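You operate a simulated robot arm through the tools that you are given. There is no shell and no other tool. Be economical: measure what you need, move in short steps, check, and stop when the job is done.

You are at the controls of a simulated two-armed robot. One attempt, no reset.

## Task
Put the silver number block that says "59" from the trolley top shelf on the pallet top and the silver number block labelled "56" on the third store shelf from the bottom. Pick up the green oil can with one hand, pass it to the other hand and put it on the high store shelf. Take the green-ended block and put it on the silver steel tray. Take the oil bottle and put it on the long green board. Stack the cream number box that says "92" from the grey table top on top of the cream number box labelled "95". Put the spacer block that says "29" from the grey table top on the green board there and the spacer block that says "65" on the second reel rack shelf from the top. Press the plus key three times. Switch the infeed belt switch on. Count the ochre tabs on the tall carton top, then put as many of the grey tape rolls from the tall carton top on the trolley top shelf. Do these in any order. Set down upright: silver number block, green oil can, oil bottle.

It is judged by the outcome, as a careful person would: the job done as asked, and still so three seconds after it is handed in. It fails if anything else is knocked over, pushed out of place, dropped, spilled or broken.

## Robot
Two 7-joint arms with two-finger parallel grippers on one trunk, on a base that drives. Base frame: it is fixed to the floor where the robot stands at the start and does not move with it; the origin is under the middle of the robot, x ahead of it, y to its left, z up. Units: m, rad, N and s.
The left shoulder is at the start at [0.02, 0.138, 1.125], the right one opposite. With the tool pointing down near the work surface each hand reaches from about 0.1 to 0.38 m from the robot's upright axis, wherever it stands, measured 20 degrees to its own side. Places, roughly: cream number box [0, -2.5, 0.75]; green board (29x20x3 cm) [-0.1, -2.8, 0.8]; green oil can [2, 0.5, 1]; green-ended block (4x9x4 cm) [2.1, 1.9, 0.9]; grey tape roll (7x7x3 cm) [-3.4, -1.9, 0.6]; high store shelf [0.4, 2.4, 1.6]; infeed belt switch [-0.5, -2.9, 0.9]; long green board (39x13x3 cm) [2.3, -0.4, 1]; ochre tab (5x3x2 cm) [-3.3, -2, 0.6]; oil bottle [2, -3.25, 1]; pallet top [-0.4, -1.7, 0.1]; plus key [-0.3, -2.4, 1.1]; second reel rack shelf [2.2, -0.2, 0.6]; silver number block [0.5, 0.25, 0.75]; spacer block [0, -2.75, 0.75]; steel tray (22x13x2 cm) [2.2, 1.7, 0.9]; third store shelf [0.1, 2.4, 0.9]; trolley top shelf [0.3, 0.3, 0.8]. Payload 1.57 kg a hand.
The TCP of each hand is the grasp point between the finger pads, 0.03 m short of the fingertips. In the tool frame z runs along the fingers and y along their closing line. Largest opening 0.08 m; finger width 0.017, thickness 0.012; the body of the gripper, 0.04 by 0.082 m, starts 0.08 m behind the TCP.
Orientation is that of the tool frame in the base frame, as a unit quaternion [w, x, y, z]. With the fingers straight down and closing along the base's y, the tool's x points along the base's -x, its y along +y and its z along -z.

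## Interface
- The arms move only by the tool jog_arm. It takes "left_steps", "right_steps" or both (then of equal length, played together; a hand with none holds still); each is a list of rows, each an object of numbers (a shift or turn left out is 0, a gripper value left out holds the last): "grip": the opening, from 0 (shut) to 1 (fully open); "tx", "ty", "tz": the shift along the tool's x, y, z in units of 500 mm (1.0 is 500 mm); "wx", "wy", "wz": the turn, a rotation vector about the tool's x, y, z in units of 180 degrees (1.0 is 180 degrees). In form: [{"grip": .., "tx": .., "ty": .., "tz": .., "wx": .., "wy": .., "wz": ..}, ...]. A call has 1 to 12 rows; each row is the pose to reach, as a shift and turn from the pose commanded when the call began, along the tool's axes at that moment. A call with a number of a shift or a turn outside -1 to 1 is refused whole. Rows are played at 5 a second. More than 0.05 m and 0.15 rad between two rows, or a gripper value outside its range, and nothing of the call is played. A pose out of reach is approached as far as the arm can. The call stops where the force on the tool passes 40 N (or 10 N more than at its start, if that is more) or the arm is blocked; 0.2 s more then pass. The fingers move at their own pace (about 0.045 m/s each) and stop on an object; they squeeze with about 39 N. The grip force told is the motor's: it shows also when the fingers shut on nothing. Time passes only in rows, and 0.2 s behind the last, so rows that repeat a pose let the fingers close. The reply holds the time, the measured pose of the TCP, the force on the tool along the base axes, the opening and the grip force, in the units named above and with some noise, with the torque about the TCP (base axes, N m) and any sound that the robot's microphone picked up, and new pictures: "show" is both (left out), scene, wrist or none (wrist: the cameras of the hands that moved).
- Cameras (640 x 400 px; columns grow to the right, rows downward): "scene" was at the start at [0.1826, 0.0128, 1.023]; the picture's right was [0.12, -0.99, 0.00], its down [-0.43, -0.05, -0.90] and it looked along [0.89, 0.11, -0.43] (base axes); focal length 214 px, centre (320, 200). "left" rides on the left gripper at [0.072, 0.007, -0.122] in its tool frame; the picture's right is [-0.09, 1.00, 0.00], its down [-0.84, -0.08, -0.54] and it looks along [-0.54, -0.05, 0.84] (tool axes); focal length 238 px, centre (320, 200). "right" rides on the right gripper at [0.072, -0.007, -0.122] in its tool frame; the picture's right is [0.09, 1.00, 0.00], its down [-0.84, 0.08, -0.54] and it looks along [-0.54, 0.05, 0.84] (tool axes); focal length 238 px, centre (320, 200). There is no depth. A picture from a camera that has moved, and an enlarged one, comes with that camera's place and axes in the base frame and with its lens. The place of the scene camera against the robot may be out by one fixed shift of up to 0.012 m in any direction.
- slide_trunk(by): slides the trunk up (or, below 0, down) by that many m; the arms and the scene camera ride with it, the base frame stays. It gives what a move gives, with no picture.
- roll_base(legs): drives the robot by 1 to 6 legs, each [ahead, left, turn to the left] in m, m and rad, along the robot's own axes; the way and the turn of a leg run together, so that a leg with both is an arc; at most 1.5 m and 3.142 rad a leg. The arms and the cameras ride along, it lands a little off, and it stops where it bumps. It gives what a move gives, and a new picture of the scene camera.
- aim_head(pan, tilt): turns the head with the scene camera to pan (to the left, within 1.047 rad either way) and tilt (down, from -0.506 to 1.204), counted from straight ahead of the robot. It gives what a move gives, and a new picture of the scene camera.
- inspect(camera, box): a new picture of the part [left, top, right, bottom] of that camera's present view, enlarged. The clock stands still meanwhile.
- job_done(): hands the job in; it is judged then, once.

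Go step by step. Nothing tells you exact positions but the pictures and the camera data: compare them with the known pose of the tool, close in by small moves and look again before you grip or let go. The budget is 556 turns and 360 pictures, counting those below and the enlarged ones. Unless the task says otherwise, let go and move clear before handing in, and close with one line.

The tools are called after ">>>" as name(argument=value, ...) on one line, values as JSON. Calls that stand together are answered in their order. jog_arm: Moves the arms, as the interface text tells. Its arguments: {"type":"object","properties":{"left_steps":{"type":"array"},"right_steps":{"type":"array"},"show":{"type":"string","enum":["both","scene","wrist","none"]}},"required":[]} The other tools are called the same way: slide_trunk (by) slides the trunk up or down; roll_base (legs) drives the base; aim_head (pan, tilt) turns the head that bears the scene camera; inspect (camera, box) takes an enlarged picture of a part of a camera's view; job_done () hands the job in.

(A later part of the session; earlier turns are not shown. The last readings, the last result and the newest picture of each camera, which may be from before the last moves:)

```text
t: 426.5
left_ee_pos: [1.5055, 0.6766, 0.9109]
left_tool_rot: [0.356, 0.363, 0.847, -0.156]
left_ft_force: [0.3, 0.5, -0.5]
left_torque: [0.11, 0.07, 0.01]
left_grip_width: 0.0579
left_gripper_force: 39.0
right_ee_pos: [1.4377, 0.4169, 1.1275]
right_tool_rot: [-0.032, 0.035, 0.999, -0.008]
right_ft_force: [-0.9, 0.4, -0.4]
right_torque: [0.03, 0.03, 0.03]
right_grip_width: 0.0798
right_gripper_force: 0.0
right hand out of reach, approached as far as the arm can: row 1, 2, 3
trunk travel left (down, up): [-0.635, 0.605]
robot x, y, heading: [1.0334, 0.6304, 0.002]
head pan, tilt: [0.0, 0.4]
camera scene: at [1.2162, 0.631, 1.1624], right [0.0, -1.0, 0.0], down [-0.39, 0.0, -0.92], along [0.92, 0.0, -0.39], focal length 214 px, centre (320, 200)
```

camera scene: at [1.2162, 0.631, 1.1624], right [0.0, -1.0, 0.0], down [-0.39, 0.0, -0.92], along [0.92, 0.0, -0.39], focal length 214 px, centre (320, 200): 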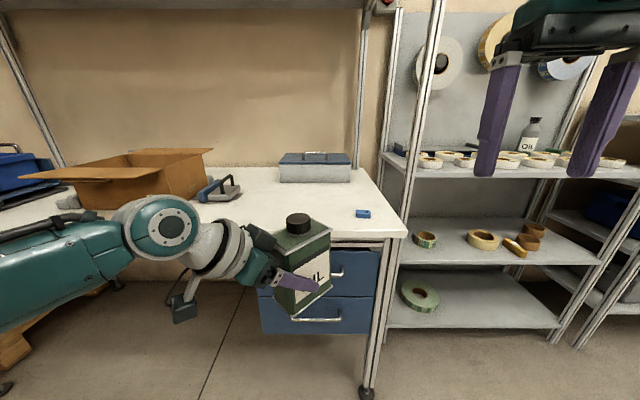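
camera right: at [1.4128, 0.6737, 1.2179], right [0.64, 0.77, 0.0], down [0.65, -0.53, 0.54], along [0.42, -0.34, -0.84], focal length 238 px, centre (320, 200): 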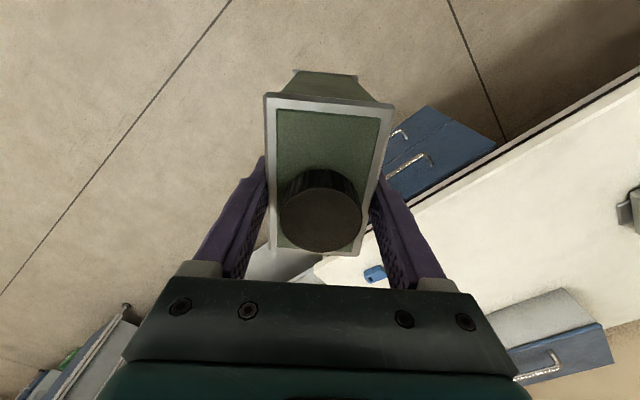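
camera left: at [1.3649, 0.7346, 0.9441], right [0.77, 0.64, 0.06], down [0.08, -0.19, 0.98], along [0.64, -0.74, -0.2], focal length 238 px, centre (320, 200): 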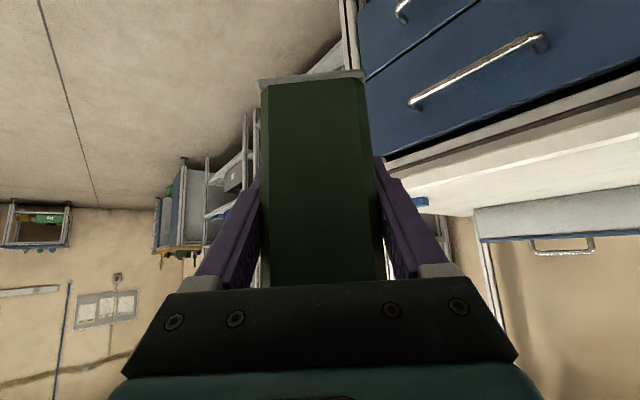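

>>> inspect(camera="scene", box=[230, 200, 370, 330])

```text
3.08 times, centred on (300, 265) of scene
camera zoom: at [1.2162, 0.631, 1.1624], right [0.0, -1.0, 0.0], down [-0.39, 0.0, -0.92], along [0.92, 0.0, -0.39], focal length 660 px, centre (382, 0)
```

zoom: 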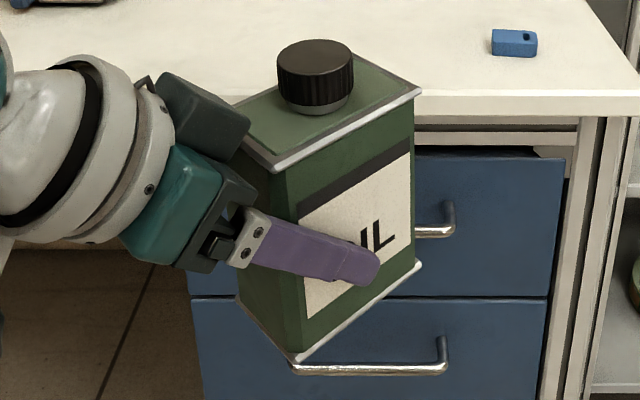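

The can is upright in the left hand. Raise the trunk, drive to the store shelves and look at the high shelf.

>>> roll_base(legs=[[0, 0, 1.5708], [0.65, 0, 0], [0, 0.5, 0]])

>>> slide_trunk(by=0.4)

>>> slide_trunk(by=0.2)

>>> aim_head(pan=0.0, tilt=0.1)

```text
t: 436.6
left_ee_pos: [0.4463, 1.7237, 0.9112]
left_tool_rot: [0.36, -0.358, 0.849, 0.148]
left_ft_force: [0.2, -0.8, -0.8]
left_torque: [-0.05, 0.1, -0.02]
left_grip_width: 0.0578
left_gripper_force: 38.9
right_ee_pos: [0.7077, 1.6669, 1.1265]
right_tool_rot: [-0.017, -0.695, 0.718, -0.029]
right_ft_force: [-0.3, 0.5, 0.0]
right_torque: [-0.01, -0.03, -0.01]
right_grip_width: 0.0799
right_gripper_force: 0.0
trunk travel left (down, up): [-0.635, 0.605]
robot x, y, heading: [0.5089, 1.2534, 1.611]
head pan, tilt: [0.0, 0.4]
camera scene: at [0.4946, 1.4462, 1.1624], right [1.0, 0.04, 0.0], down [0.02, -0.39, -0.92], along [-0.04, 0.92, -0.39], focal length 214 px, centre (320, 200)
```

scene: 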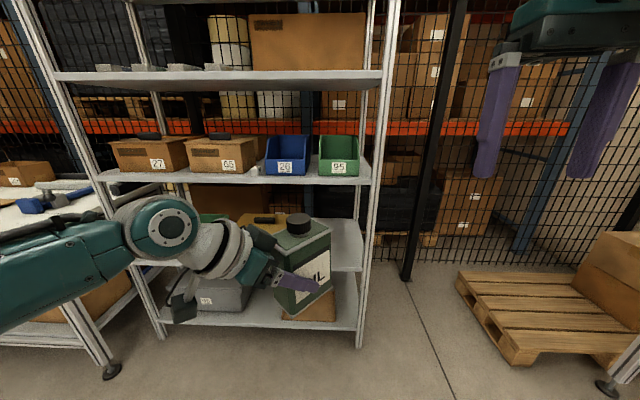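

```text
t: 440.4
left_ee_pos: [0.4454, 1.7226, 1.3109]
left_tool_rot: [0.359, -0.359, 0.849, 0.148]
left_ft_force: [0.6, -0.3, -4.2]
left_torque: [-0.06, 0.05, 0.0]
left_grip_width: 0.0578
left_gripper_force: 39.0
right_ee_pos: [0.7075, 1.667, 1.5274]
right_tool_rot: [-0.016, -0.695, 0.718, -0.028]
right_ft_force: [0.5, 0.5, -0.7]
right_torque: [-0.06, 0.02, 0.01]
right_grip_width: 0.08
right_gripper_force: 0.1
trunk travel left (down, up): [-1.035, 0.205]
robot x, y, heading: [0.5083, 1.2508, 1.613]
head pan, tilt: [0.0, 0.4]
```

```text
t: 442.6
left_ee_pos: [0.4461, 1.7234, 1.511]
left_tool_rot: [0.358, -0.358, 0.85, 0.147]
left_ft_force: [-0.1, 0.1, -5.9]
left_torque: [-0.09, 0.07, 0.0]
left_grip_width: 0.0579
left_gripper_force: 39.3
right_ee_pos: [0.7075, 1.6672, 1.728]
right_tool_rot: [-0.017, -0.695, 0.718, -0.028]
right_ft_force: [-0.2, 0.1, 0.1]
right_torque: [0.0, 0.02, -0.04]
right_grip_width: 0.0801
right_gripper_force: 0.0
trunk travel left (down, up): [-1.235, 0.005]
robot x, y, heading: [0.51, 1.2525, 1.616]
head pan, tilt: [0.0, 0.4]
```

```text
t: 443.4
left_ee_pos: [0.4452, 1.7234, 1.5114]
left_tool_rot: [0.358, -0.359, 0.849, 0.148]
left_ft_force: [0.3, 0.0, -5.2]
left_torque: [-0.07, 0.07, -0.02]
left_grip_width: 0.0578
left_gripper_force: 38.8
right_ee_pos: [0.7076, 1.6668, 1.725]
right_tool_rot: [-0.018, -0.695, 0.718, -0.027]
right_ft_force: [-0.8, -0.2, -0.8]
right_torque: [0.03, -0.02, -0.01]
right_grip_width: 0.0797
right_gripper_force: 0.0
trunk travel left (down, up): [-1.235, 0.005]
robot x, y, heading: [0.5101, 1.2496, 1.612]
head pan, tilt: [0.0, 0.099]
camera scene: at [0.4947, 1.446, 1.7902], right [1.0, 0.04, 0.0], down [0.0, -0.1, -0.99], along [-0.04, 0.99, -0.1], focal length 214 px, centre (320, 200)
```

scene: 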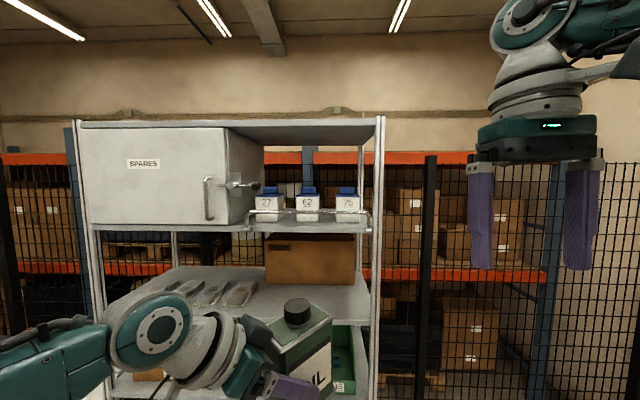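

>>> inspect(camera="scene", box=[200, 110, 400, 250])

```text
2.86 times, centred on (300, 180) of scene
camera zoom: at [0.4947, 1.446, 1.7902], right [1.0, 0.04, 0.0], down [0.0, -0.1, -0.99], along [-0.04, 0.99, -0.1], focal length 613 px, centre (377, 257)
```

zoom: 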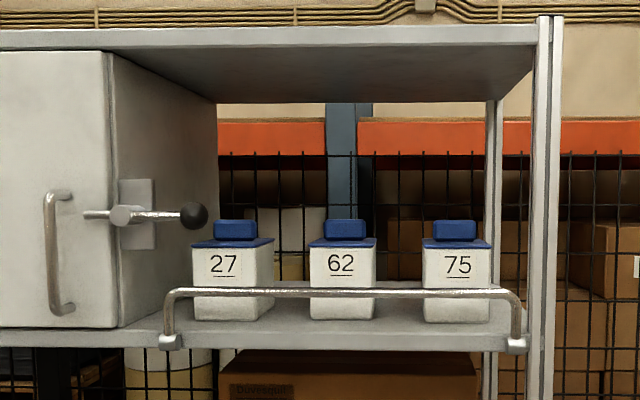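

>>> jog_arm(right_steps=[{"wy": -0.04}, {"wy": -0.08}, {"wy": -0.12}, {"wy": -0.16}], show="wrist")

```text
t: 444.4
left_ee_pos: [0.446, 1.7233, 1.5113]
left_tool_rot: [0.359, -0.358, 0.849, 0.148]
left_ft_force: [-0.3, 0.2, -5.7]
left_torque: [-0.06, 0.1, -0.03]
left_grip_width: 0.0577
left_gripper_force: 38.7
right_ee_pos: [0.7071, 1.6678, 1.7265]
right_tool_rot: [0.163, -0.68, 0.699, 0.147]
right_ft_force: [-0.4, 0.1, 0.4]
right_torque: [0.01, 0.01, 0.0]
right_grip_width: 0.0799
right_gripper_force: 0.0
trunk travel left (down, up): [-1.235, 0.005]
robot x, y, heading: [0.5168, 1.2525, 1.614]
head pan, tilt: [0.0, 0.099]
camera right: at [0.7084, 1.5496, 1.808], right [-1.0, -0.05, -0.06], down [-0.07, 0.53, 0.85], along [-0.01, 0.85, -0.53], focal length 238 px, centre (320, 200)
```

right: 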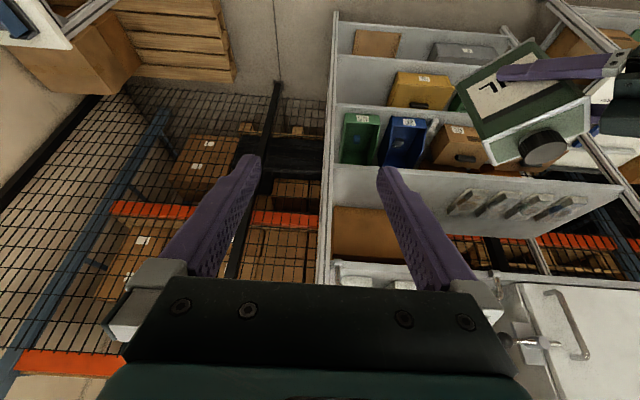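

The high shelf has a guard rail in front and containers 27, 62, 75 about 10 cm behind it. I'll roll closer and look down to measure the free strip.

>>> roll_base(legs=[[0.28, 0, -0.04]])

>>> aim_head(pan=0.0, tilt=0.3)

>>> inspect(camera="scene", box=[200, 90, 440, 240])

```text
t: 446.3
left_ee_pos: [0.4607, 2.0091, 1.5112]
left_tool_rot: [0.362, -0.341, 0.856, 0.141]
left_ft_force: [-1.0, -1.2, -4.4]
left_torque: [-0.08, 0.07, 0.03]
left_grip_width: 0.0579
left_gripper_force: 39.1
right_ee_pos: [0.7197, 1.9423, 1.727]
right_tool_rot: [0.165, -0.665, 0.715, 0.142]
right_ft_force: [0.0, -0.2, -1.0]
right_torque: [0.02, -0.01, 0.02]
right_grip_width: 0.0801
right_gripper_force: 0.0
trunk travel left (down, up): [-1.235, 0.005]
robot x, y, heading: [0.5038, 1.5372, 1.571]
head pan, tilt: [0.0, 0.099]
camera scene: at [0.497, 1.7295, 1.7903], right [1.0, 0.0, 0.0], down [0.0, -0.1, -0.99], along [0.0, 0.99, -0.1], focal length 214 px, centre (320, 200)
```

scene: 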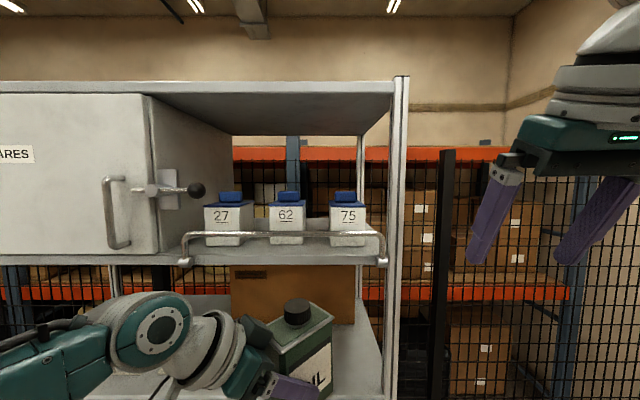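

```text
t: 447.1
left_ee_pos: [0.4589, 2.0097, 1.5097]
left_tool_rot: [0.361, -0.341, 0.857, 0.14]
left_ft_force: [-0.5, 0.5, -5.4]
left_torque: [-0.07, 0.07, -0.02]
left_grip_width: 0.0579
left_gripper_force: 39.0
right_ee_pos: [0.7192, 1.9416, 1.7267]
right_tool_rot: [0.166, -0.665, 0.714, 0.143]
right_ft_force: [-0.5, 0.4, 0.3]
right_torque: [0.01, 0.01, 0.01]
right_grip_width: 0.0802
right_gripper_force: 0.0
trunk travel left (down, up): [-1.235, 0.005]
robot x, y, heading: [0.5033, 1.5341, 1.573]
head pan, tilt: [0.0, 0.3]
camera scene: at [0.497, 1.7309, 1.7717], right [1.0, 0.0, 0.0], down [0.0, -0.3, -0.96], along [0.0, 0.96, -0.3], focal length 214 px, centre (320, 200)
```

scene: 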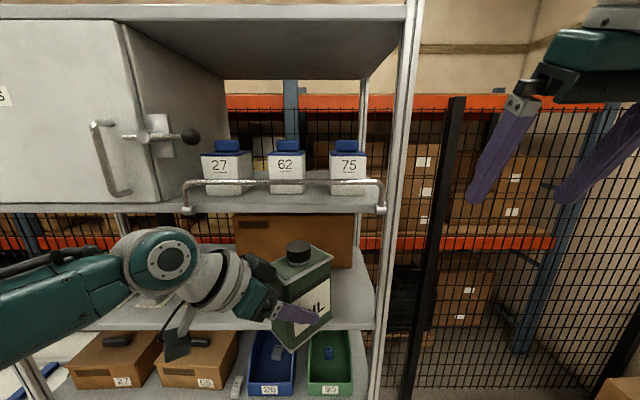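

```text
2.67 times, centred on (320, 165) of scene
camera zoom: at [0.497, 1.7309, 1.7717], right [1.0, 0.0, 0.0], down [0.0, -0.3, -0.96], along [0.0, 0.96, -0.3], focal length 572 px, centre (320, 293)
```

zoom: 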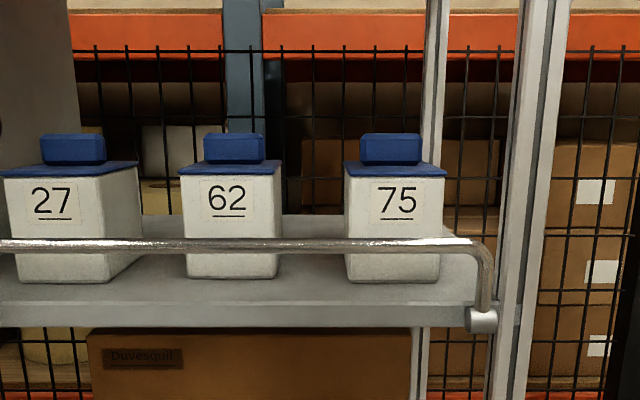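

The free strip is only ~8.5 cm deep, so the can must stand crosswise, held by its cap from the front. I'll back off and hand it over once more: the right hand grips the cap, pointing left-forward.

>>> roll_base(legs=[[-0.35, 0, 0]])

>>> jog_arm(right_steps=[{"tx": 0.004, "ty": 0.03, "tz": 0.006, "wx": -0.022, "wy": -0.015, "wz": -0.03}, {"tx": 0.008, "ty": 0.06, "tz": 0.013, "wx": -0.044, "wy": -0.03, "wz": -0.061}, {"tx": 0.013, "ty": 0.11, "tz": 0.02, "wx": -0.067, "wy": -0.045, "wz": -0.091}, {"tx": 0.017, "ty": 0.17, "tz": 0.026, "wx": -0.089, "wy": -0.06, "wz": -0.121}, {"tx": 0.021, "ty": 0.23, "tz": 0.033, "wx": -0.111, "wy": -0.075, "wz": -0.152}, {"tx": 0.026, "ty": 0.29, "tz": 0.04, "wx": -0.133, "wy": -0.09, "wz": -0.182}, {"tx": 0.03, "ty": 0.344, "tz": 0.046, "wx": -0.1557, "wy": -0.1054, "wz": -0.2126}], show="both")

```text
t: 449.3
left_ee_pos: [0.4607, 1.6604, 1.5098]
left_tool_rot: [0.362, -0.34, 0.856, 0.14]
left_ft_force: [-0.4, -1.1, -5.4]
left_torque: [-0.06, 0.07, -0.01]
left_grip_width: 0.0577
left_gripper_force: 39.2
right_ee_pos: [0.7191, 1.5912, 1.7266]
right_tool_rot: [0.166, -0.665, 0.714, 0.142]
right_ft_force: [-0.2, 1.5, -0.3]
right_torque: [0.0, -0.01, -0.01]
right_grip_width: 0.0801
right_gripper_force: 0.1
trunk travel left (down, up): [-1.235, 0.005]
robot x, y, heading: [0.4998, 1.1841, 1.567]
head pan, tilt: [0.0, 0.3]
camera scene: at [0.4968, 1.3807, 1.7716], right [1.0, 0.0, 0.0], down [0.0, -0.3, -0.96], along [0.0, 0.96, -0.3], focal length 214 px, centre (320, 200)
```

scene: 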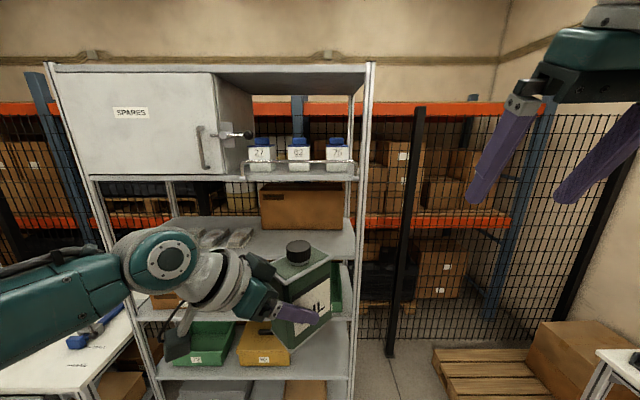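

```text
t: 450.9
left_ee_pos: [0.4603, 1.6588, 1.5099]
left_tool_rot: [0.361, -0.341, 0.857, 0.14]
left_ft_force: [-0.1, -0.4, -5.4]
left_torque: [-0.04, 0.04, 0.01]
left_grip_width: 0.0579
left_gripper_force: 39.0
right_ee_pos: [0.5475, 1.6016, 1.6968]
right_tool_rot: [-0.153, 0.847, -0.368, -0.351]
right_ft_force: [0.3, 0.0, 0.9]
right_torque: [-0.01, 0.01, 0.0]
right_grip_width: 0.0798
right_gripper_force: 0.0
trunk travel left (down, up): [-1.235, 0.005]
robot x, y, heading: [0.5035, 1.186, 1.566]
head pan, tilt: [0.0, 0.3]
camera scene: at [0.4968, 1.3807, 1.7716], right [1.0, 0.0, 0.0], down [0.0, -0.3, -0.96], along [0.0, 0.96, -0.3], focal length 214 px, centre (320, 200)
camera right: at [0.6448, 1.5052, 1.7327], right [-0.68, -0.73, -0.07], down [-0.2, 0.1, 0.97], along [-0.7, 0.68, -0.21], focal length 238 px, centre (320, 200)
```

scene: 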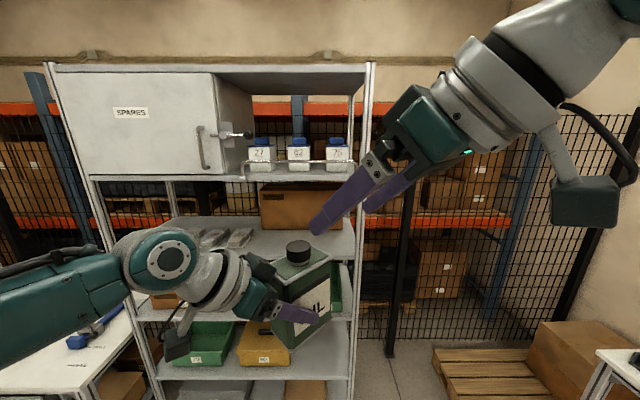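
right: 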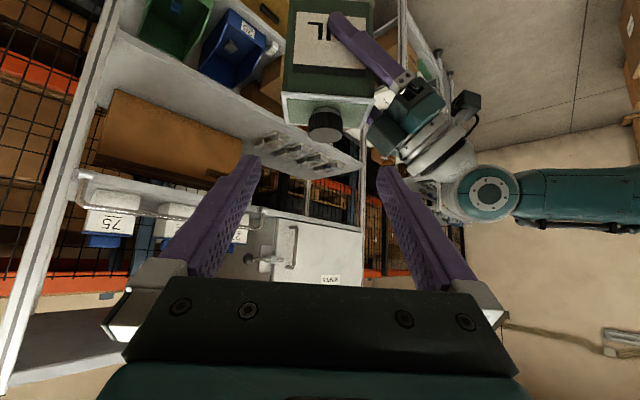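

The right hand is well lined up with the cap. Approach along the tool axis.

>>> jog_arm(right_steps=[{"tx": -0.008, "ty": 0.006, "tz": 0.07}, {"tx": -0.016, "ty": 0.012, "tz": 0.14}, {"tx": -0.016, "ty": 0.012, "tz": 0.19}, {"tx": -0.016, "ty": 0.012, "tz": 0.215}], show="both")

```text
t: 451.9
left_ee_pos: [0.4595, 1.6583, 1.5113]
left_tool_rot: [0.362, -0.34, 0.857, 0.139]
left_ft_force: [-0.6, 0.9, -6.2]
left_torque: [-0.08, 0.03, -0.06]
left_grip_width: 0.0581
left_gripper_force: 38.7
right_ee_pos: [0.488, 1.6573, 1.6247]
right_tool_rot: [-0.153, 0.847, -0.369, -0.35]
right_ft_force: [1.0, 0.9, 0.5]
right_torque: [-0.03, 0.02, 0.04]
right_grip_width: 0.08
right_gripper_force: 0.0
trunk travel left (down, up): [-1.235, 0.005]
robot x, y, heading: [0.5028, 1.1842, 1.565]
head pan, tilt: [0.0, 0.3]
camera scene: at [0.4968, 1.3807, 1.7716], right [1.0, 0.0, 0.0], down [0.0, -0.3, -0.96], along [0.0, 0.96, -0.3], focal length 214 px, centre (320, 200)
camera right: at [0.5855, 1.5611, 1.6626], right [-0.69, -0.73, -0.06], down [-0.2, 0.1, 0.97], along [-0.7, 0.68, -0.21], focal length 238 px, centre (320, 200)
```

scene: 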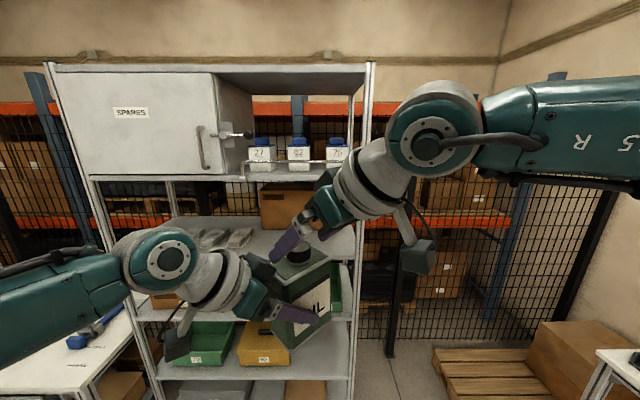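
right: 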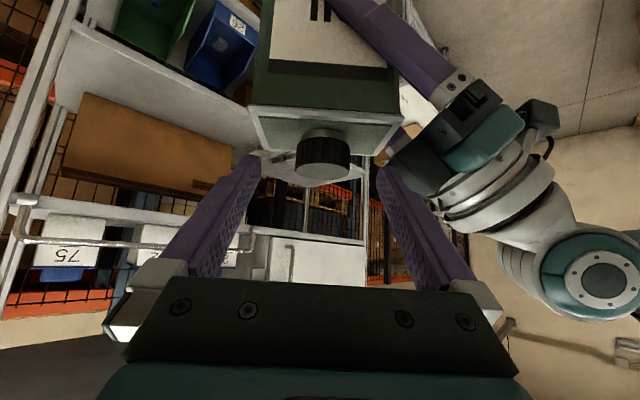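

Cap is between the fingertips; drop ~8 mm, then close.

>>> jog_arm(right_steps=[{"tx": 0.003, "ty": 0.003, "tz": 0.018}, {"tx": 0.003, "ty": 0.003, "tz": 0.018, "grip": 0.3}, {"tx": 0.003, "ty": 0.003, "tz": 0.018, "grip": 0}, {"tx": 0.003, "ty": 0.003, "tz": 0.018, "grip": 0}, {"tx": 0.003, "ty": 0.003, "tz": 0.018, "grip": 0}, {"tx": 0.003, "ty": 0.003, "tz": 0.018, "grip": 0}], show="wrist")

```text
t: 453.3
left_ee_pos: [0.4604, 1.6588, 1.5118]
left_tool_rot: [0.362, -0.339, 0.857, 0.14]
left_ft_force: [0.4, -5.1, 0.7]
left_torque: [0.27, 0.31, -0.05]
left_grip_width: 0.0579
left_gripper_force: 39.0
right_ee_pos: [0.4831, 1.6594, 1.6174]
right_tool_rot: [-0.153, 0.848, -0.37, -0.349]
right_ft_force: [-0.6, 5.5, -5.7]
right_torque: [0.25, -0.26, -0.05]
right_grip_width: 0.0376
right_gripper_force: 36.8
trunk travel left (down, up): [-1.235, 0.005]
robot x, y, heading: [0.5023, 1.1862, 1.57]
head pan, tilt: [0.0, 0.3]
camera right: at [0.5809, 1.5635, 1.6554], right [-0.69, -0.73, -0.07], down [-0.2, 0.1, 0.97], along [-0.7, 0.68, -0.22], focal length 238 px, centre (320, 200)
```

right: 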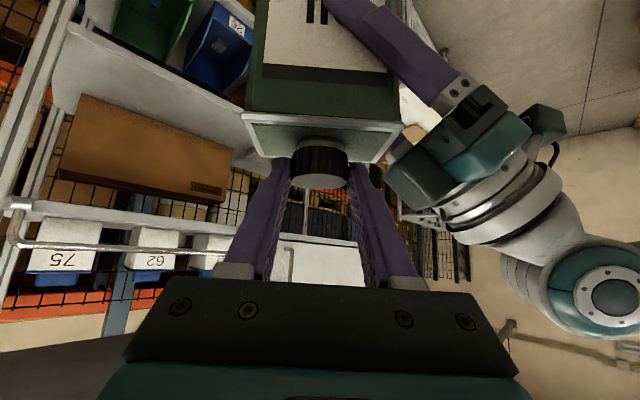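

Cap is firmly held (37.6 mm). Release the left hand and withdraw it backward.

>>> jog_arm(left_steps=[{"grip": 0.85}, {"grip": 1}, {"grip": 1}, {"tz": -0.06}, {"tz": -0.14}, {"tz": -0.22}, {"tz": -0.3}], show="both")

```text
t: 454.9
left_ee_pos: [0.3818, 1.5857, 1.6154]
left_tool_rot: [0.362, -0.34, 0.857, 0.14]
left_ft_force: [-0.6, -0.7, -0.5]
left_torque: [-0.01, 0.04, 0.0]
left_grip_width: 0.0799
left_gripper_force: 0.1
right_ee_pos: [0.4823, 1.66, 1.6179]
right_tool_rot: [-0.152, 0.847, -0.369, -0.35]
right_ft_force: [-0.6, 0.1, -4.5]
right_torque: [-0.06, -0.05, 0.02]
right_grip_width: 0.037
right_gripper_force: 38.6
trunk travel left (down, up): [-1.235, 0.005]
robot x, y, heading: [0.5042, 1.1862, 1.572]
head pan, tilt: [0.0, 0.3]
camera scene: at [0.4968, 1.3807, 1.7716], right [1.0, 0.0, 0.0], down [0.0, -0.3, -0.96], along [0.0, 0.96, -0.3], focal length 214 px, centre (320, 200)
camera left: at [0.2766, 1.4986, 1.6474], right [-0.63, 0.77, 0.06], down [0.19, 0.08, 0.98], along [0.75, 0.63, -0.2], focal length 238 px, centre (320, 200)
```

scene: 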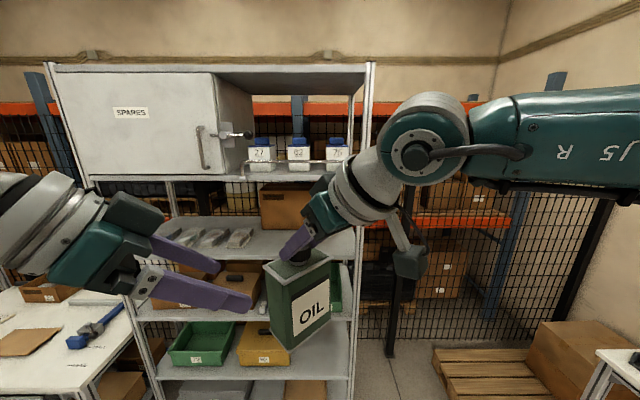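
left: 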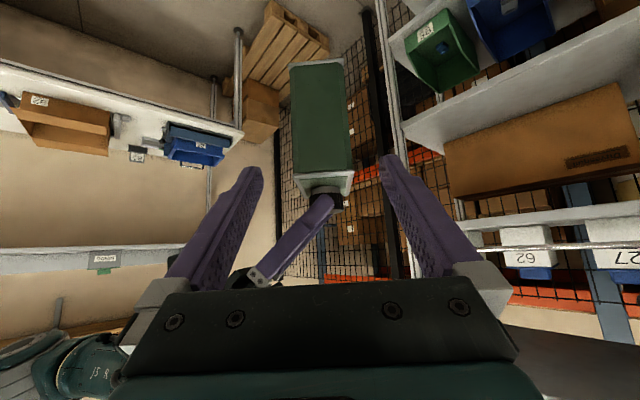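

The right hand now holds the can by its cap, hanging upright. Turn it to point straight ahead (can crosswise) and tuck the left hand.

>>> jog_arm(right_steps=[{"tx": 0.019, "ty": -0.029, "tz": -0.019, "wx": 0.028, "wz": 0.028}, {"tx": 0.039, "ty": -0.058, "tz": -0.039, "wx": 0.056, "wz": 0.056}, {"tx": 0.058, "ty": -0.087, "tz": -0.058, "wx": 0.084, "wz": 0.084}, {"tx": 0.077, "ty": -0.117, "tz": -0.077, "wx": 0.112, "wz": 0.112}, {"tx": 0.097, "ty": -0.146, "tz": -0.097, "wx": 0.14, "wz": 0.14}, {"tx": 0.116, "ty": -0.175, "tz": -0.116, "wx": 0.1686, "wz": 0.1686}], left_steps=[{"tx": 0.046, "ty": -0.007, "tz": -0.047}, {"tx": 0.092, "ty": -0.014, "tz": -0.094}, {"tx": 0.138, "ty": -0.02, "tz": -0.141}, {"tx": 0.184, "ty": -0.027, "tz": -0.188}, {"tx": 0.23, "ty": -0.034, "tz": -0.235}, {"tx": 0.276, "ty": -0.041, "tz": -0.282}], show="scene")

```text
t: 456.2
left_ee_pos: [0.3045, 1.4517, 1.6093]
left_tool_rot: [0.452, -0.387, 0.796, 0.114]
left_ft_force: [0.5, 0.2, -0.2]
left_torque: [0.0, 0.01, -0.02]
left_grip_width: 0.0801
left_gripper_force: 0.1
right_ee_pos: [0.5915, 1.657, 1.6159]
right_tool_rot: [-0.259, 0.678, -0.629, -0.278]
right_ft_force: [-0.2, 0.2, -4.4]
right_torque: [-0.07, 0.0, -0.02]
right_grip_width: 0.037
right_gripper_force: 39.2
trunk travel left (down, up): [-1.235, 0.005]
robot x, y, heading: [0.5019, 1.189, 1.57]
head pan, tilt: [0.0, 0.3]
stopped in row 6 (left hand): the arm was blocked; the commanded pose is now the measured one
camera scene: at [0.4968, 1.3807, 1.7716], right [1.0, 0.0, 0.0], down [0.0, -0.3, -0.96], along [0.0, 0.96, -0.3], focal length 214 px, centre (320, 200)
```

scene: 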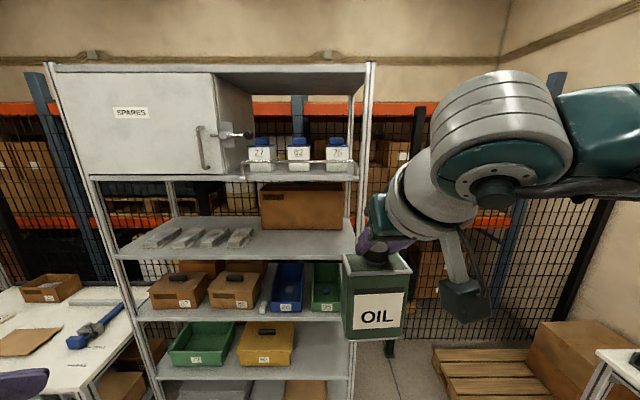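

>>> inspect(camera="scene", box=[320, 220, 440, 350])

```text
3.08 times, centred on (380, 285) of scene
camera zoom: at [0.4968, 1.3807, 1.7716], right [1.0, 0.0, 0.0], down [0.0, -0.3, -0.96], along [0.0, 0.96, -0.3], focal length 660 px, centre (135, -62)
```

zoom: 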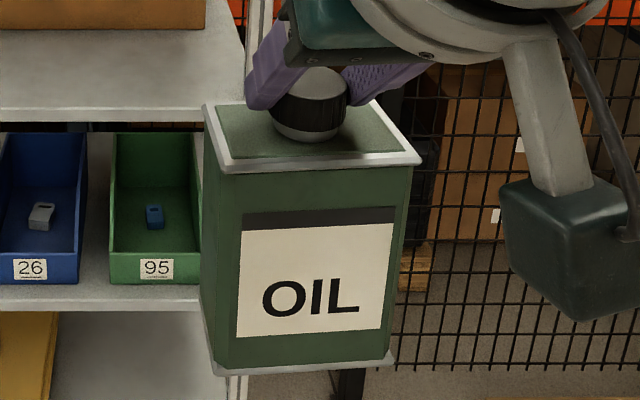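

The can hangs upright. Fix the 4° yaw and test how high the right hand can lift it (it must clear the 6 cm rail).

>>> jog_arm(right_steps=[{"tx": -0.05, "tz": -0.05, "wx": 0.008, "wz": 0.008}, {"tx": -0.11, "tz": -0.11, "wx": 0.0165, "wz": 0.0165}, {"tx": -0.17, "tz": -0.17, "wx": 0.0165, "wz": 0.0165}, {"tx": -0.23, "tz": -0.23, "wx": 0.0165, "wz": 0.0165}, {"tx": -0.29, "tz": -0.29, "wx": 0.0165, "wz": 0.0165}, {"tx": -0.34, "tz": -0.34, "wx": 0.0165, "wz": 0.0165}], show="scene")

```text
t: 457.7
left_ee_pos: [0.3051, 1.4516, 1.6086]
left_tool_rot: [0.453, -0.385, 0.796, 0.113]
left_ft_force: [-0.2, 0.6, 0.1]
left_torque: [0.03, 0.01, -0.04]
left_grip_width: 0.08
left_gripper_force: 0.1
right_ee_pos: [0.5971, 1.65, 1.7644]
right_tool_rot: [0.207, -0.676, 0.678, 0.199]
right_ft_force: [-0.5, 0.5, -4.5]
right_torque: [0.01, -0.06, -0.02]
right_grip_width: 0.0363
right_gripper_force: 38.8
trunk travel left (down, up): [-1.235, 0.005]
robot x, y, heading: [0.5039, 1.1877, 1.568]
head pan, tilt: [0.0, 0.3]
stopped in row 6 (right hand): the arm was blocked; the commanded pose is now the measured one
camera scene: at [0.4968, 1.3807, 1.7716], right [1.0, 0.0, 0.0], down [0.0, -0.3, -0.96], along [0.0, 0.96, -0.3], focal length 214 px, centre (320, 200)
```

scene: 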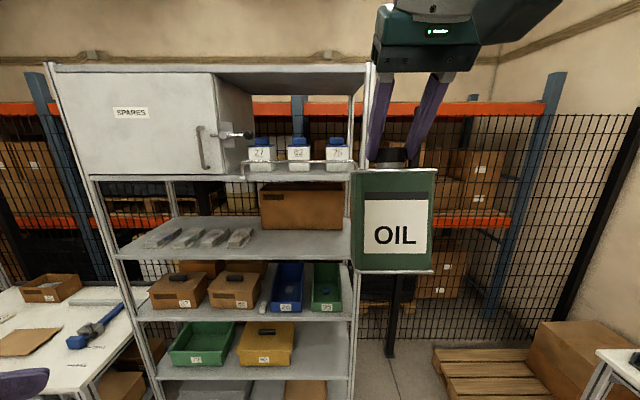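

Too high for this tilted grip; the cap must be held with a horizontal hand instead. I'll bring the can back to the handover pose, hold it with the left again, and regrip.

>>> jog_arm(right_steps=[{"tx": 0.024, "ty": 0.039, "tz": 0.042, "wx": -0.026, "wy": -0.01, "wz": -0.031}, {"tx": 0.048, "ty": 0.077, "tz": 0.084, "wx": -0.051, "wy": -0.021, "wz": -0.062}, {"tx": 0.072, "ty": 0.116, "tz": 0.126, "wx": -0.077, "wy": -0.031, "wz": -0.092}, {"tx": 0.096, "ty": 0.155, "tz": 0.168, "wx": -0.103, "wy": -0.041, "wz": -0.123}, {"tx": 0.12, "ty": 0.193, "tz": 0.21, "wx": -0.129, "wy": -0.052, "wz": -0.154}, {"tx": 0.144, "ty": 0.232, "tz": 0.252, "wx": -0.1544, "wy": -0.0619, "wz": -0.1846}], show="none")

>>> jog_arm(left_steps=[{"tx": -0.032, "ty": 0.012, "tz": 0.039, "wx": -0.003, "wy": 0.009, "wz": 0.009}, {"tx": -0.064, "ty": 0.023, "tz": 0.077, "wx": -0.006, "wy": 0.018, "wz": 0.017}, {"tx": -0.096, "ty": 0.035, "tz": 0.116, "wx": -0.009, "wy": 0.027, "wz": 0.026}, {"tx": -0.129, "ty": 0.047, "tz": 0.155, "wx": -0.012, "wy": 0.036, "wz": 0.035}, {"tx": -0.161, "ty": 0.058, "tz": 0.193, "wx": -0.0155, "wy": 0.045, "wz": 0.043}, {"tx": -0.193, "ty": 0.07, "tz": 0.232, "wx": -0.0186, "wy": 0.0538, "wz": 0.0521}], show="both")

```text
t: 459.1
left_ee_pos: [0.3053, 1.4508, 1.6091]
left_tool_rot: [0.453, -0.386, 0.796, 0.113]
left_ft_force: [-0.1, -0.1, 0.1]
left_torque: [-0.03, -0.02, 0.02]
left_grip_width: 0.0801
left_gripper_force: 0.0
right_ee_pos: [0.4818, 1.6591, 1.6201]
right_tool_rot: [-0.154, 0.847, -0.368, -0.352]
right_ft_force: [0.1, 0.6, -4.4]
right_torque: [-0.05, -0.09, -0.05]
right_grip_width: 0.0367
right_gripper_force: 38.8
trunk travel left (down, up): [-1.235, 0.005]
robot x, y, heading: [0.5069, 1.1837, 1.566]
head pan, tilt: [0.0, 0.3]
```

```text
t: 460.5
left_ee_pos: [0.3835, 1.5846, 1.6141]
left_tool_rot: [0.36, -0.34, 0.857, 0.14]
left_ft_force: [-0.3, -0.1, 0.0]
left_torque: [-0.01, -0.02, 0.02]
left_grip_width: 0.0798
left_gripper_force: 0.1
right_ee_pos: [0.4822, 1.66, 1.6207]
right_tool_rot: [-0.153, 0.847, -0.368, -0.352]
right_ft_force: [-1.0, -0.1, -5.3]
right_torque: [-0.08, -0.05, 0.0]
right_grip_width: 0.0364
right_gripper_force: 39.1
trunk travel left (down, up): [-1.235, 0.005]
robot x, y, heading: [0.5026, 1.1874, 1.567]
head pan, tilt: [0.0, 0.3]
camera scene: at [0.4968, 1.3807, 1.7716], right [1.0, 0.0, 0.0], down [0.0, -0.3, -0.96], along [0.0, 0.96, -0.3], focal length 214 px, centre (320, 200)
camera left: at [0.2787, 1.4979, 1.6487], right [-0.63, 0.77, 0.06], down [0.2, 0.08, 0.98], along [0.75, 0.63, -0.2], focal length 238 px, centre (320, 200)
```

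scene: 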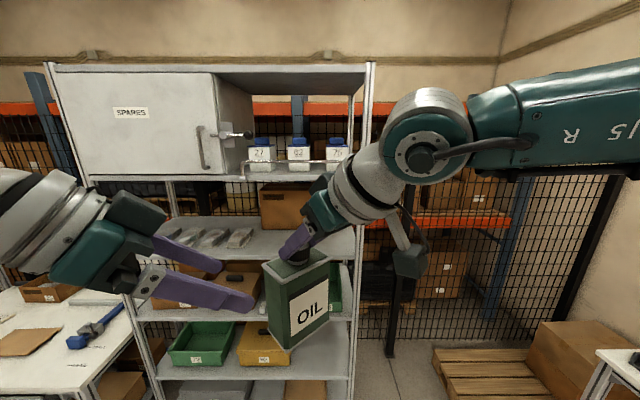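
left: 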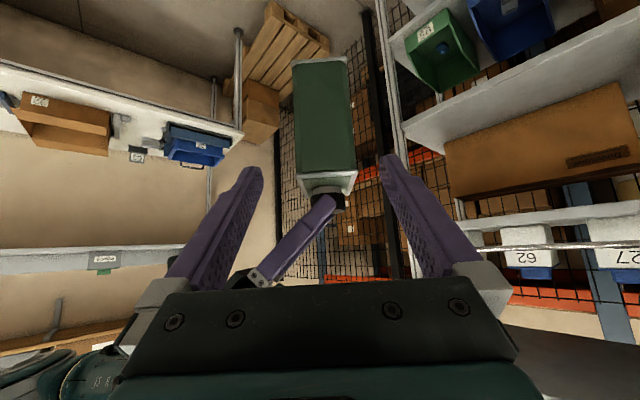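

Same geometry as before. Left advances along its axis and grips the body.

>>> jog_arm(left_steps=[{"tz": 0.08}, {"tz": 0.16}, {"tz": 0.24}, {"tz": 0.295}, {"tz": 0.295, "grip": 0}, {"tz": 0.295, "grip": 0}, {"tz": 0.295, "grip": 0}, {"tz": 0.295, "grip": 0}], show="wrist")

```text
t: 462.3
left_ee_pos: [0.4574, 1.6573, 1.5124]
left_tool_rot: [0.361, -0.34, 0.857, 0.139]
left_ft_force: [-3.6, 7.9, 0.1]
left_torque: [-0.66, -0.21, 0.16]
left_grip_width: 0.0578
left_gripper_force: 38.4
right_ee_pos: [0.483, 1.6582, 1.6211]
right_tool_rot: [-0.153, 0.847, -0.368, -0.352]
right_ft_force: [3.6, -7.2, -2.0]
right_torque: [-0.2, -0.22, 0.04]
right_grip_width: 0.0368
right_gripper_force: 39.5
trunk travel left (down, up): [-1.235, 0.005]
robot x, y, heading: [0.5072, 1.1838, 1.57]
head pan, tilt: [0.0, 0.3]
camera left: at [0.3541, 1.5701, 1.545], right [-0.64, 0.77, 0.06], down [0.19, 0.08, 0.98], along [0.75, 0.63, -0.2], focal length 238 px, centre (320, 200)
```

left: 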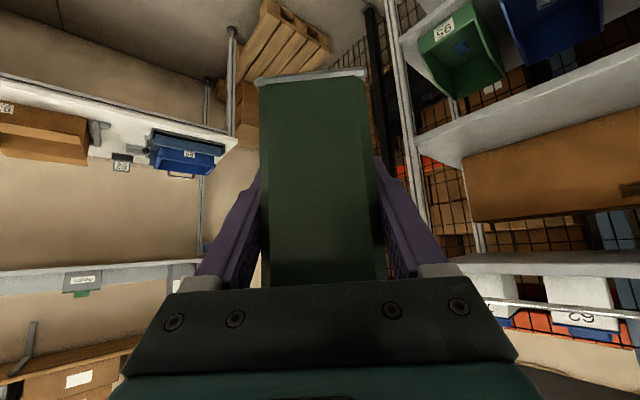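

Left holds the body. Open the right hand, withdraw, and pitch it to horizontal at cap height.

>>> jog_arm(right_steps=[{"grip": 0.8}, {"grip": 1}, {"grip": 1, "tz": -0.06}, {"tz": -0.15}, {"tz": -0.24}, {"tx": 0.02, "tz": -0.22, "wy": -0.042}, {"tx": 0.05, "tz": -0.2, "wy": -0.084}, {"tx": 0.08, "tz": -0.175, "wy": -0.126}, {"tx": 0.11, "tz": -0.15, "wy": -0.168}, {"tx": 0.14, "tz": -0.13, "wy": -0.21}, {"tx": 0.167, "tz": -0.108, "ty": -0.004, "wy": -0.25}], show="both")

```text
t: 464.7
left_ee_pos: [0.4577, 1.6574, 1.5112]
left_tool_rot: [0.362, -0.34, 0.857, 0.14]
left_ft_force: [0.2, 0.2, -0.7]
left_torque: [-0.06, 0.07, 0.01]
left_grip_width: 0.058
left_gripper_force: 39.3
right_ee_pos: [0.5499, 1.5922, 1.5977]
right_tool_rot: [0.284, -0.647, 0.281, 0.649]
right_ft_force: [0.3, 0.3, -0.5]
right_torque: [0.04, 0.0, -0.01]
right_grip_width: 0.08
right_gripper_force: 0.0
trunk travel left (down, up): [-1.235, 0.005]
robot x, y, heading: [0.5043, 1.1866, 1.573]
head pan, tilt: [0.0, 0.3]
camera scene: at [0.4968, 1.3807, 1.7716], right [1.0, 0.0, 0.0], down [0.0, -0.3, -0.96], along [0.0, 0.96, -0.3], focal length 214 px, centre (320, 200)
camera right: at [0.6368, 1.5063, 1.5277], right [-0.73, -0.68, -0.1], down [0.31, -0.45, 0.83], along [-0.61, 0.58, 0.54], focal length 238 px, centre (320, 200)
```

scene: 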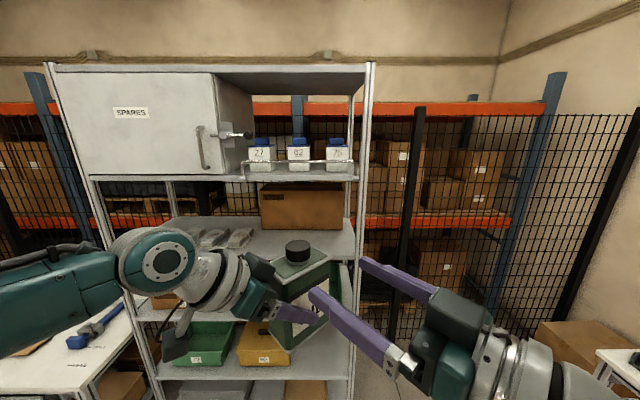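
right: 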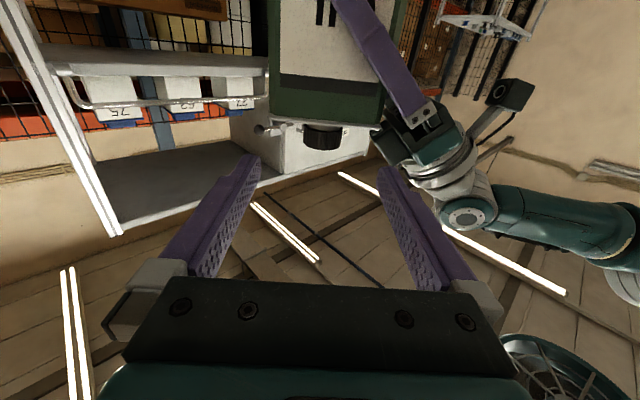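

Cap is dead ahead of the horizontal fingers. Advance 9 cm and grip.

>>> jog_arm(right_steps=[{"tz": 0.06, "ty": 0.005, "tx": -0.004}, {"tz": 0.12, "ty": 0.005, "tx": -0.004}, {"tz": 0.175, "ty": 0.005, "tx": -0.004}, {"tz": 0.175, "ty": 0.005, "tx": -0.004, "grip": 0.3}, {"tz": 0.175, "ty": 0.005, "tx": -0.004, "grip": 0}, {"tz": 0.175, "ty": 0.005, "tx": -0.004, "grip": 0}, {"tz": 0.175, "ty": 0.005, "tx": -0.004, "grip": 0}, {"tz": 0.175, "ty": 0.005, "tx": -0.004, "grip": 0}], show="wrist")

```text
t: 465.4
left_ee_pos: [0.4481, 1.6631, 1.5105]
left_tool_rot: [0.355, -0.351, 0.854, 0.147]
left_ft_force: [-2.2, 3.6, -2.1]
left_torque: [-0.37, -0.17, -0.15]
left_grip_width: 0.0578
left_gripper_force: 39.4
right_ee_pos: [0.4933, 1.6414, 1.5998]
right_tool_rot: [0.279, -0.647, 0.279, 0.652]
right_ft_force: [2.6, -2.9, 2.6]
right_torque: [-0.08, 0.06, 0.3]
right_grip_width: 0.08
right_gripper_force: 0.1
trunk travel left (down, up): [-1.235, 0.005]
robot x, y, heading: [0.5065, 1.1818, 1.573]
head pan, tilt: [0.0, 0.3]
stopped in row 3 (left hand): the force on the tool passed its limit at 62 N (the readings are from after the stop); the commanded pose is now the measured one
camera right: at [0.5818, 1.5579, 1.5297], right [-0.72, -0.68, -0.09], down [0.32, -0.45, 0.83], along [-0.61, 0.57, 0.55], focal length 238 px, centre (320, 200)
```

right: 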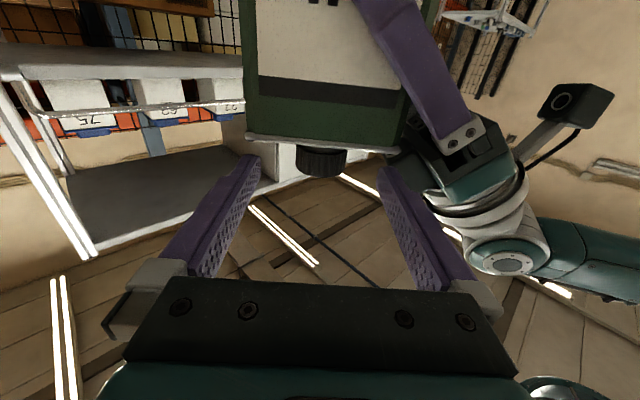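

The fingertips caught the can's rim. Back up 2 cm, rise 12 mm and retry.

>>> jog_arm(right_steps=[{"tz": -0.04}, {"tz": -0.04, "tx": -0.026}, {"tz": 0.0, "tx": -0.026}, {"tz": 0.045, "tx": -0.026}], show="both")

```text
t: 466.4
left_ee_pos: [0.4487, 1.6635, 1.5119]
left_tool_rot: [0.357, -0.351, 0.853, 0.148]
left_ft_force: [-1.0, 0.7, -0.3]
left_torque: [-0.03, 0.04, -0.02]
left_grip_width: 0.0579
left_gripper_force: 39.2
right_ee_pos: [0.4785, 1.66, 1.6127]
right_tool_rot: [0.28, -0.647, 0.28, 0.652]
right_ft_force: [0.8, -0.4, -0.4]
right_torque: [0.02, 0.02, -0.02]
right_grip_width: 0.08
right_gripper_force: 0.1
trunk travel left (down, up): [-1.235, 0.005]
robot x, y, heading: [0.5016, 1.187, 1.568]
head pan, tilt: [0.0, 0.3]
camera scene: at [0.4969, 1.3807, 1.7716], right [1.0, 0.0, 0.0], down [0.0, -0.3, -0.96], along [0.0, 0.96, -0.3], focal length 214 px, centre (320, 200)
camera right: at [0.5663, 1.5759, 1.5421], right [-0.72, -0.68, -0.09], down [0.32, -0.45, 0.83], along [-0.61, 0.58, 0.54], focal length 238 px, centre (320, 200)
```

scene: 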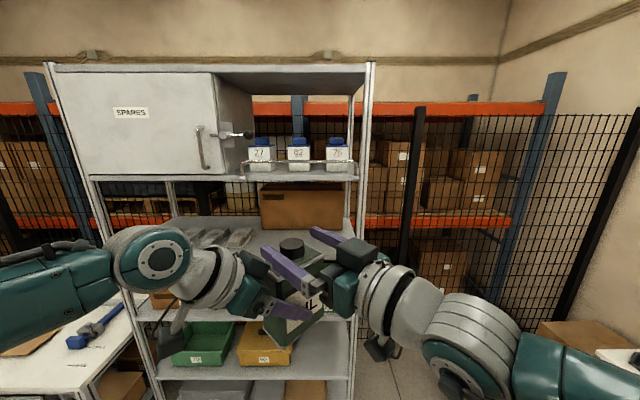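
right: 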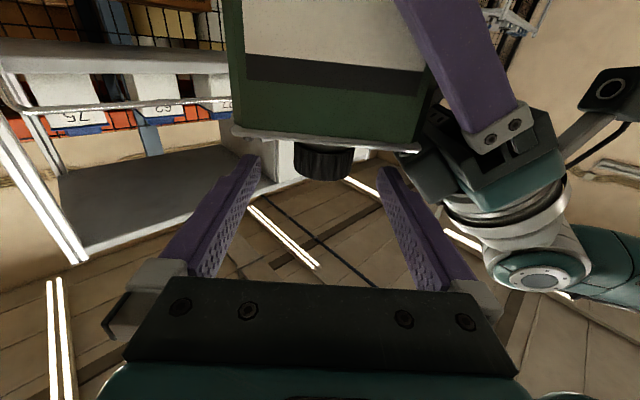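

Cap is between the fingertips, clear of the rim. Close.

>>> jog_arm(right_steps=[{"grip": 0.3}, {"grip": 0}, {"grip": 0}, {"grip": 0}, {"grip": 0}], show="wrist")

```text
t: 467.6
left_ee_pos: [0.4493, 1.6637, 1.511]
left_tool_rot: [0.357, -0.35, 0.854, 0.147]
left_ft_force: [5.6, 6.3, -3.3]
left_torque: [-0.67, 0.57, 0.0]
left_grip_width: 0.0578
left_gripper_force: 39.0
right_ee_pos: [0.4787, 1.6609, 1.6139]
right_tool_rot: [0.28, -0.647, 0.279, 0.653]
right_ft_force: [-4.2, -5.9, 2.3]
right_torque: [-0.12, 0.16, 0.42]
right_grip_width: 0.0331
right_gripper_force: 33.0
trunk travel left (down, up): [-1.235, 0.005]
robot x, y, heading: [0.5072, 1.1868, 1.569]
head pan, tilt: [0.0, 0.3]
camera right: at [0.5659, 1.5758, 1.5426], right [-0.72, -0.68, -0.09], down [0.32, -0.45, 0.83], along [-0.61, 0.57, 0.55], focal length 238 px, centre (320, 200)
```

right: 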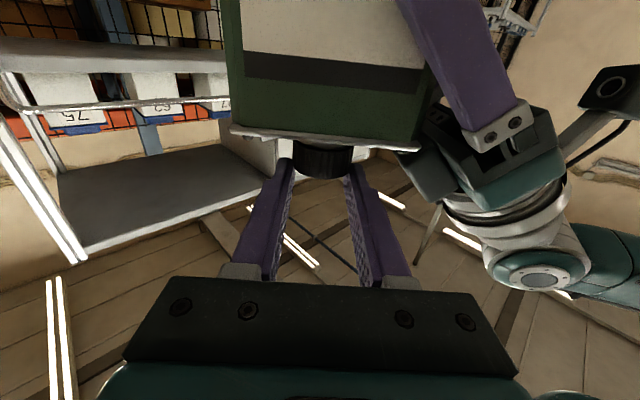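

Grip is on a chord of the cap (33 mm); open, advance 12 mm and close again.

>>> jog_arm(right_steps=[{"grip": 0.7}, {"grip": 0.8, "tz": 0.012}, {"grip": 0.8, "tz": 0.026, "tx": 0.004}, {"grip": 0, "tz": 0.026, "tx": 0.004}, {"grip": 0, "tz": 0.026, "tx": 0.004}, {"grip": 0, "tz": 0.026, "tx": 0.004}, {"grip": 0, "tz": 0.026, "tx": 0.004}], show="wrist")

```text
t: 469.2
left_ee_pos: [0.449, 1.6637, 1.5125]
left_tool_rot: [0.355, -0.35, 0.854, 0.148]
left_ft_force: [-0.3, 0.7, 0.4]
left_torque: [-0.06, -0.05, 0.02]
left_grip_width: 0.0581
left_gripper_force: 39.5
right_ee_pos: [0.4698, 1.6684, 1.6111]
right_tool_rot: [0.279, -0.648, 0.279, 0.652]
right_ft_force: [0.8, -0.4, -0.4]
right_torque: [0.02, -0.01, -0.09]
right_grip_width: 0.0376
right_gripper_force: 35.8
trunk travel left (down, up): [-1.235, 0.005]
robot x, y, heading: [0.505, 1.1873, 1.57]
head pan, tilt: [0.0, 0.3]
camera right: at [0.5572, 1.5844, 1.5401], right [-0.72, -0.68, -0.09], down [0.32, -0.45, 0.83], along [-0.61, 0.57, 0.55], focal length 238 px, centre (320, 200)
```

right: 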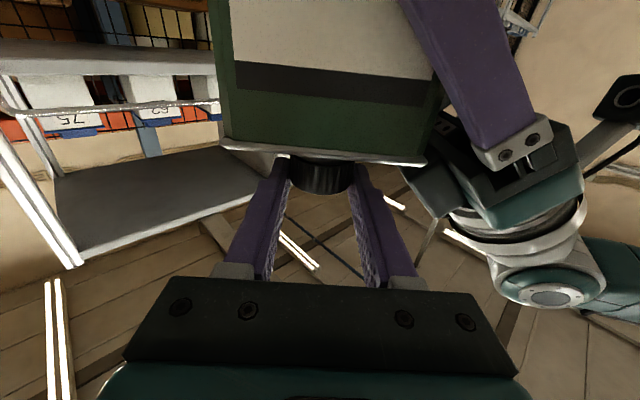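

Full-diameter grip now. Release and withdraw the left hand.

>>> jog_arm(left_steps=[{"grip": 0.85}, {"grip": 1}, {"grip": 1}, {"tz": -0.06}, {"tz": -0.14}, {"tz": -0.22}, {"tz": -0.3}], show="both")

```text
t: 470.9
left_ee_pos: [0.3744, 1.5879, 1.6173]
left_tool_rot: [0.356, -0.35, 0.854, 0.148]
left_ft_force: [-0.3, -0.2, 0.4]
left_torque: [-0.04, -0.01, -0.02]
left_grip_width: 0.0798
left_gripper_force: 0.0
right_ee_pos: [0.4704, 1.6683, 1.6112]
right_tool_rot: [0.28, -0.647, 0.28, 0.651]
right_ft_force: [-0.8, -0.5, -4.6]
right_torque: [-0.08, -0.05, -0.03]
right_grip_width: 0.0367
right_gripper_force: 38.9
trunk travel left (down, up): [-1.235, 0.005]
robot x, y, heading: [0.5076, 1.1846, 1.569]
head pan, tilt: [0.0, 0.3]
camera scene: at [0.4969, 1.3807, 1.7716], right [1.0, 0.0, 0.0], down [0.0, -0.3, -0.96], along [0.0, 0.96, -0.3], focal length 214 px, centre (320, 200)
camera left: at [0.2725, 1.4975, 1.6521], right [-0.65, 0.75, 0.07], down [0.2, 0.09, 0.98], along [0.73, 0.65, -0.21], focal length 238 px, centre (320, 200)
```

scene: 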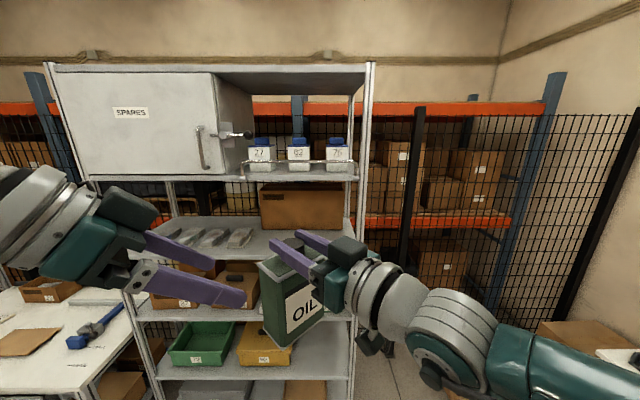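
left: 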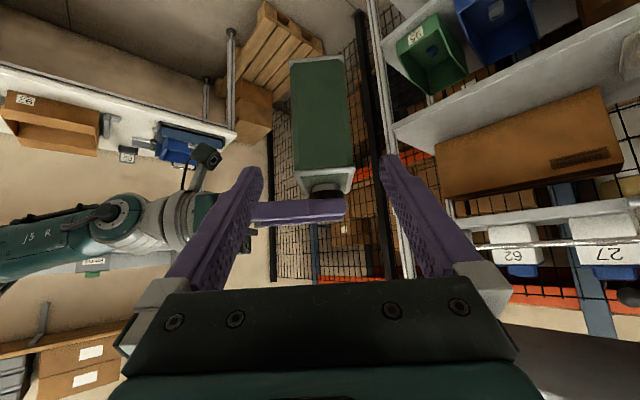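

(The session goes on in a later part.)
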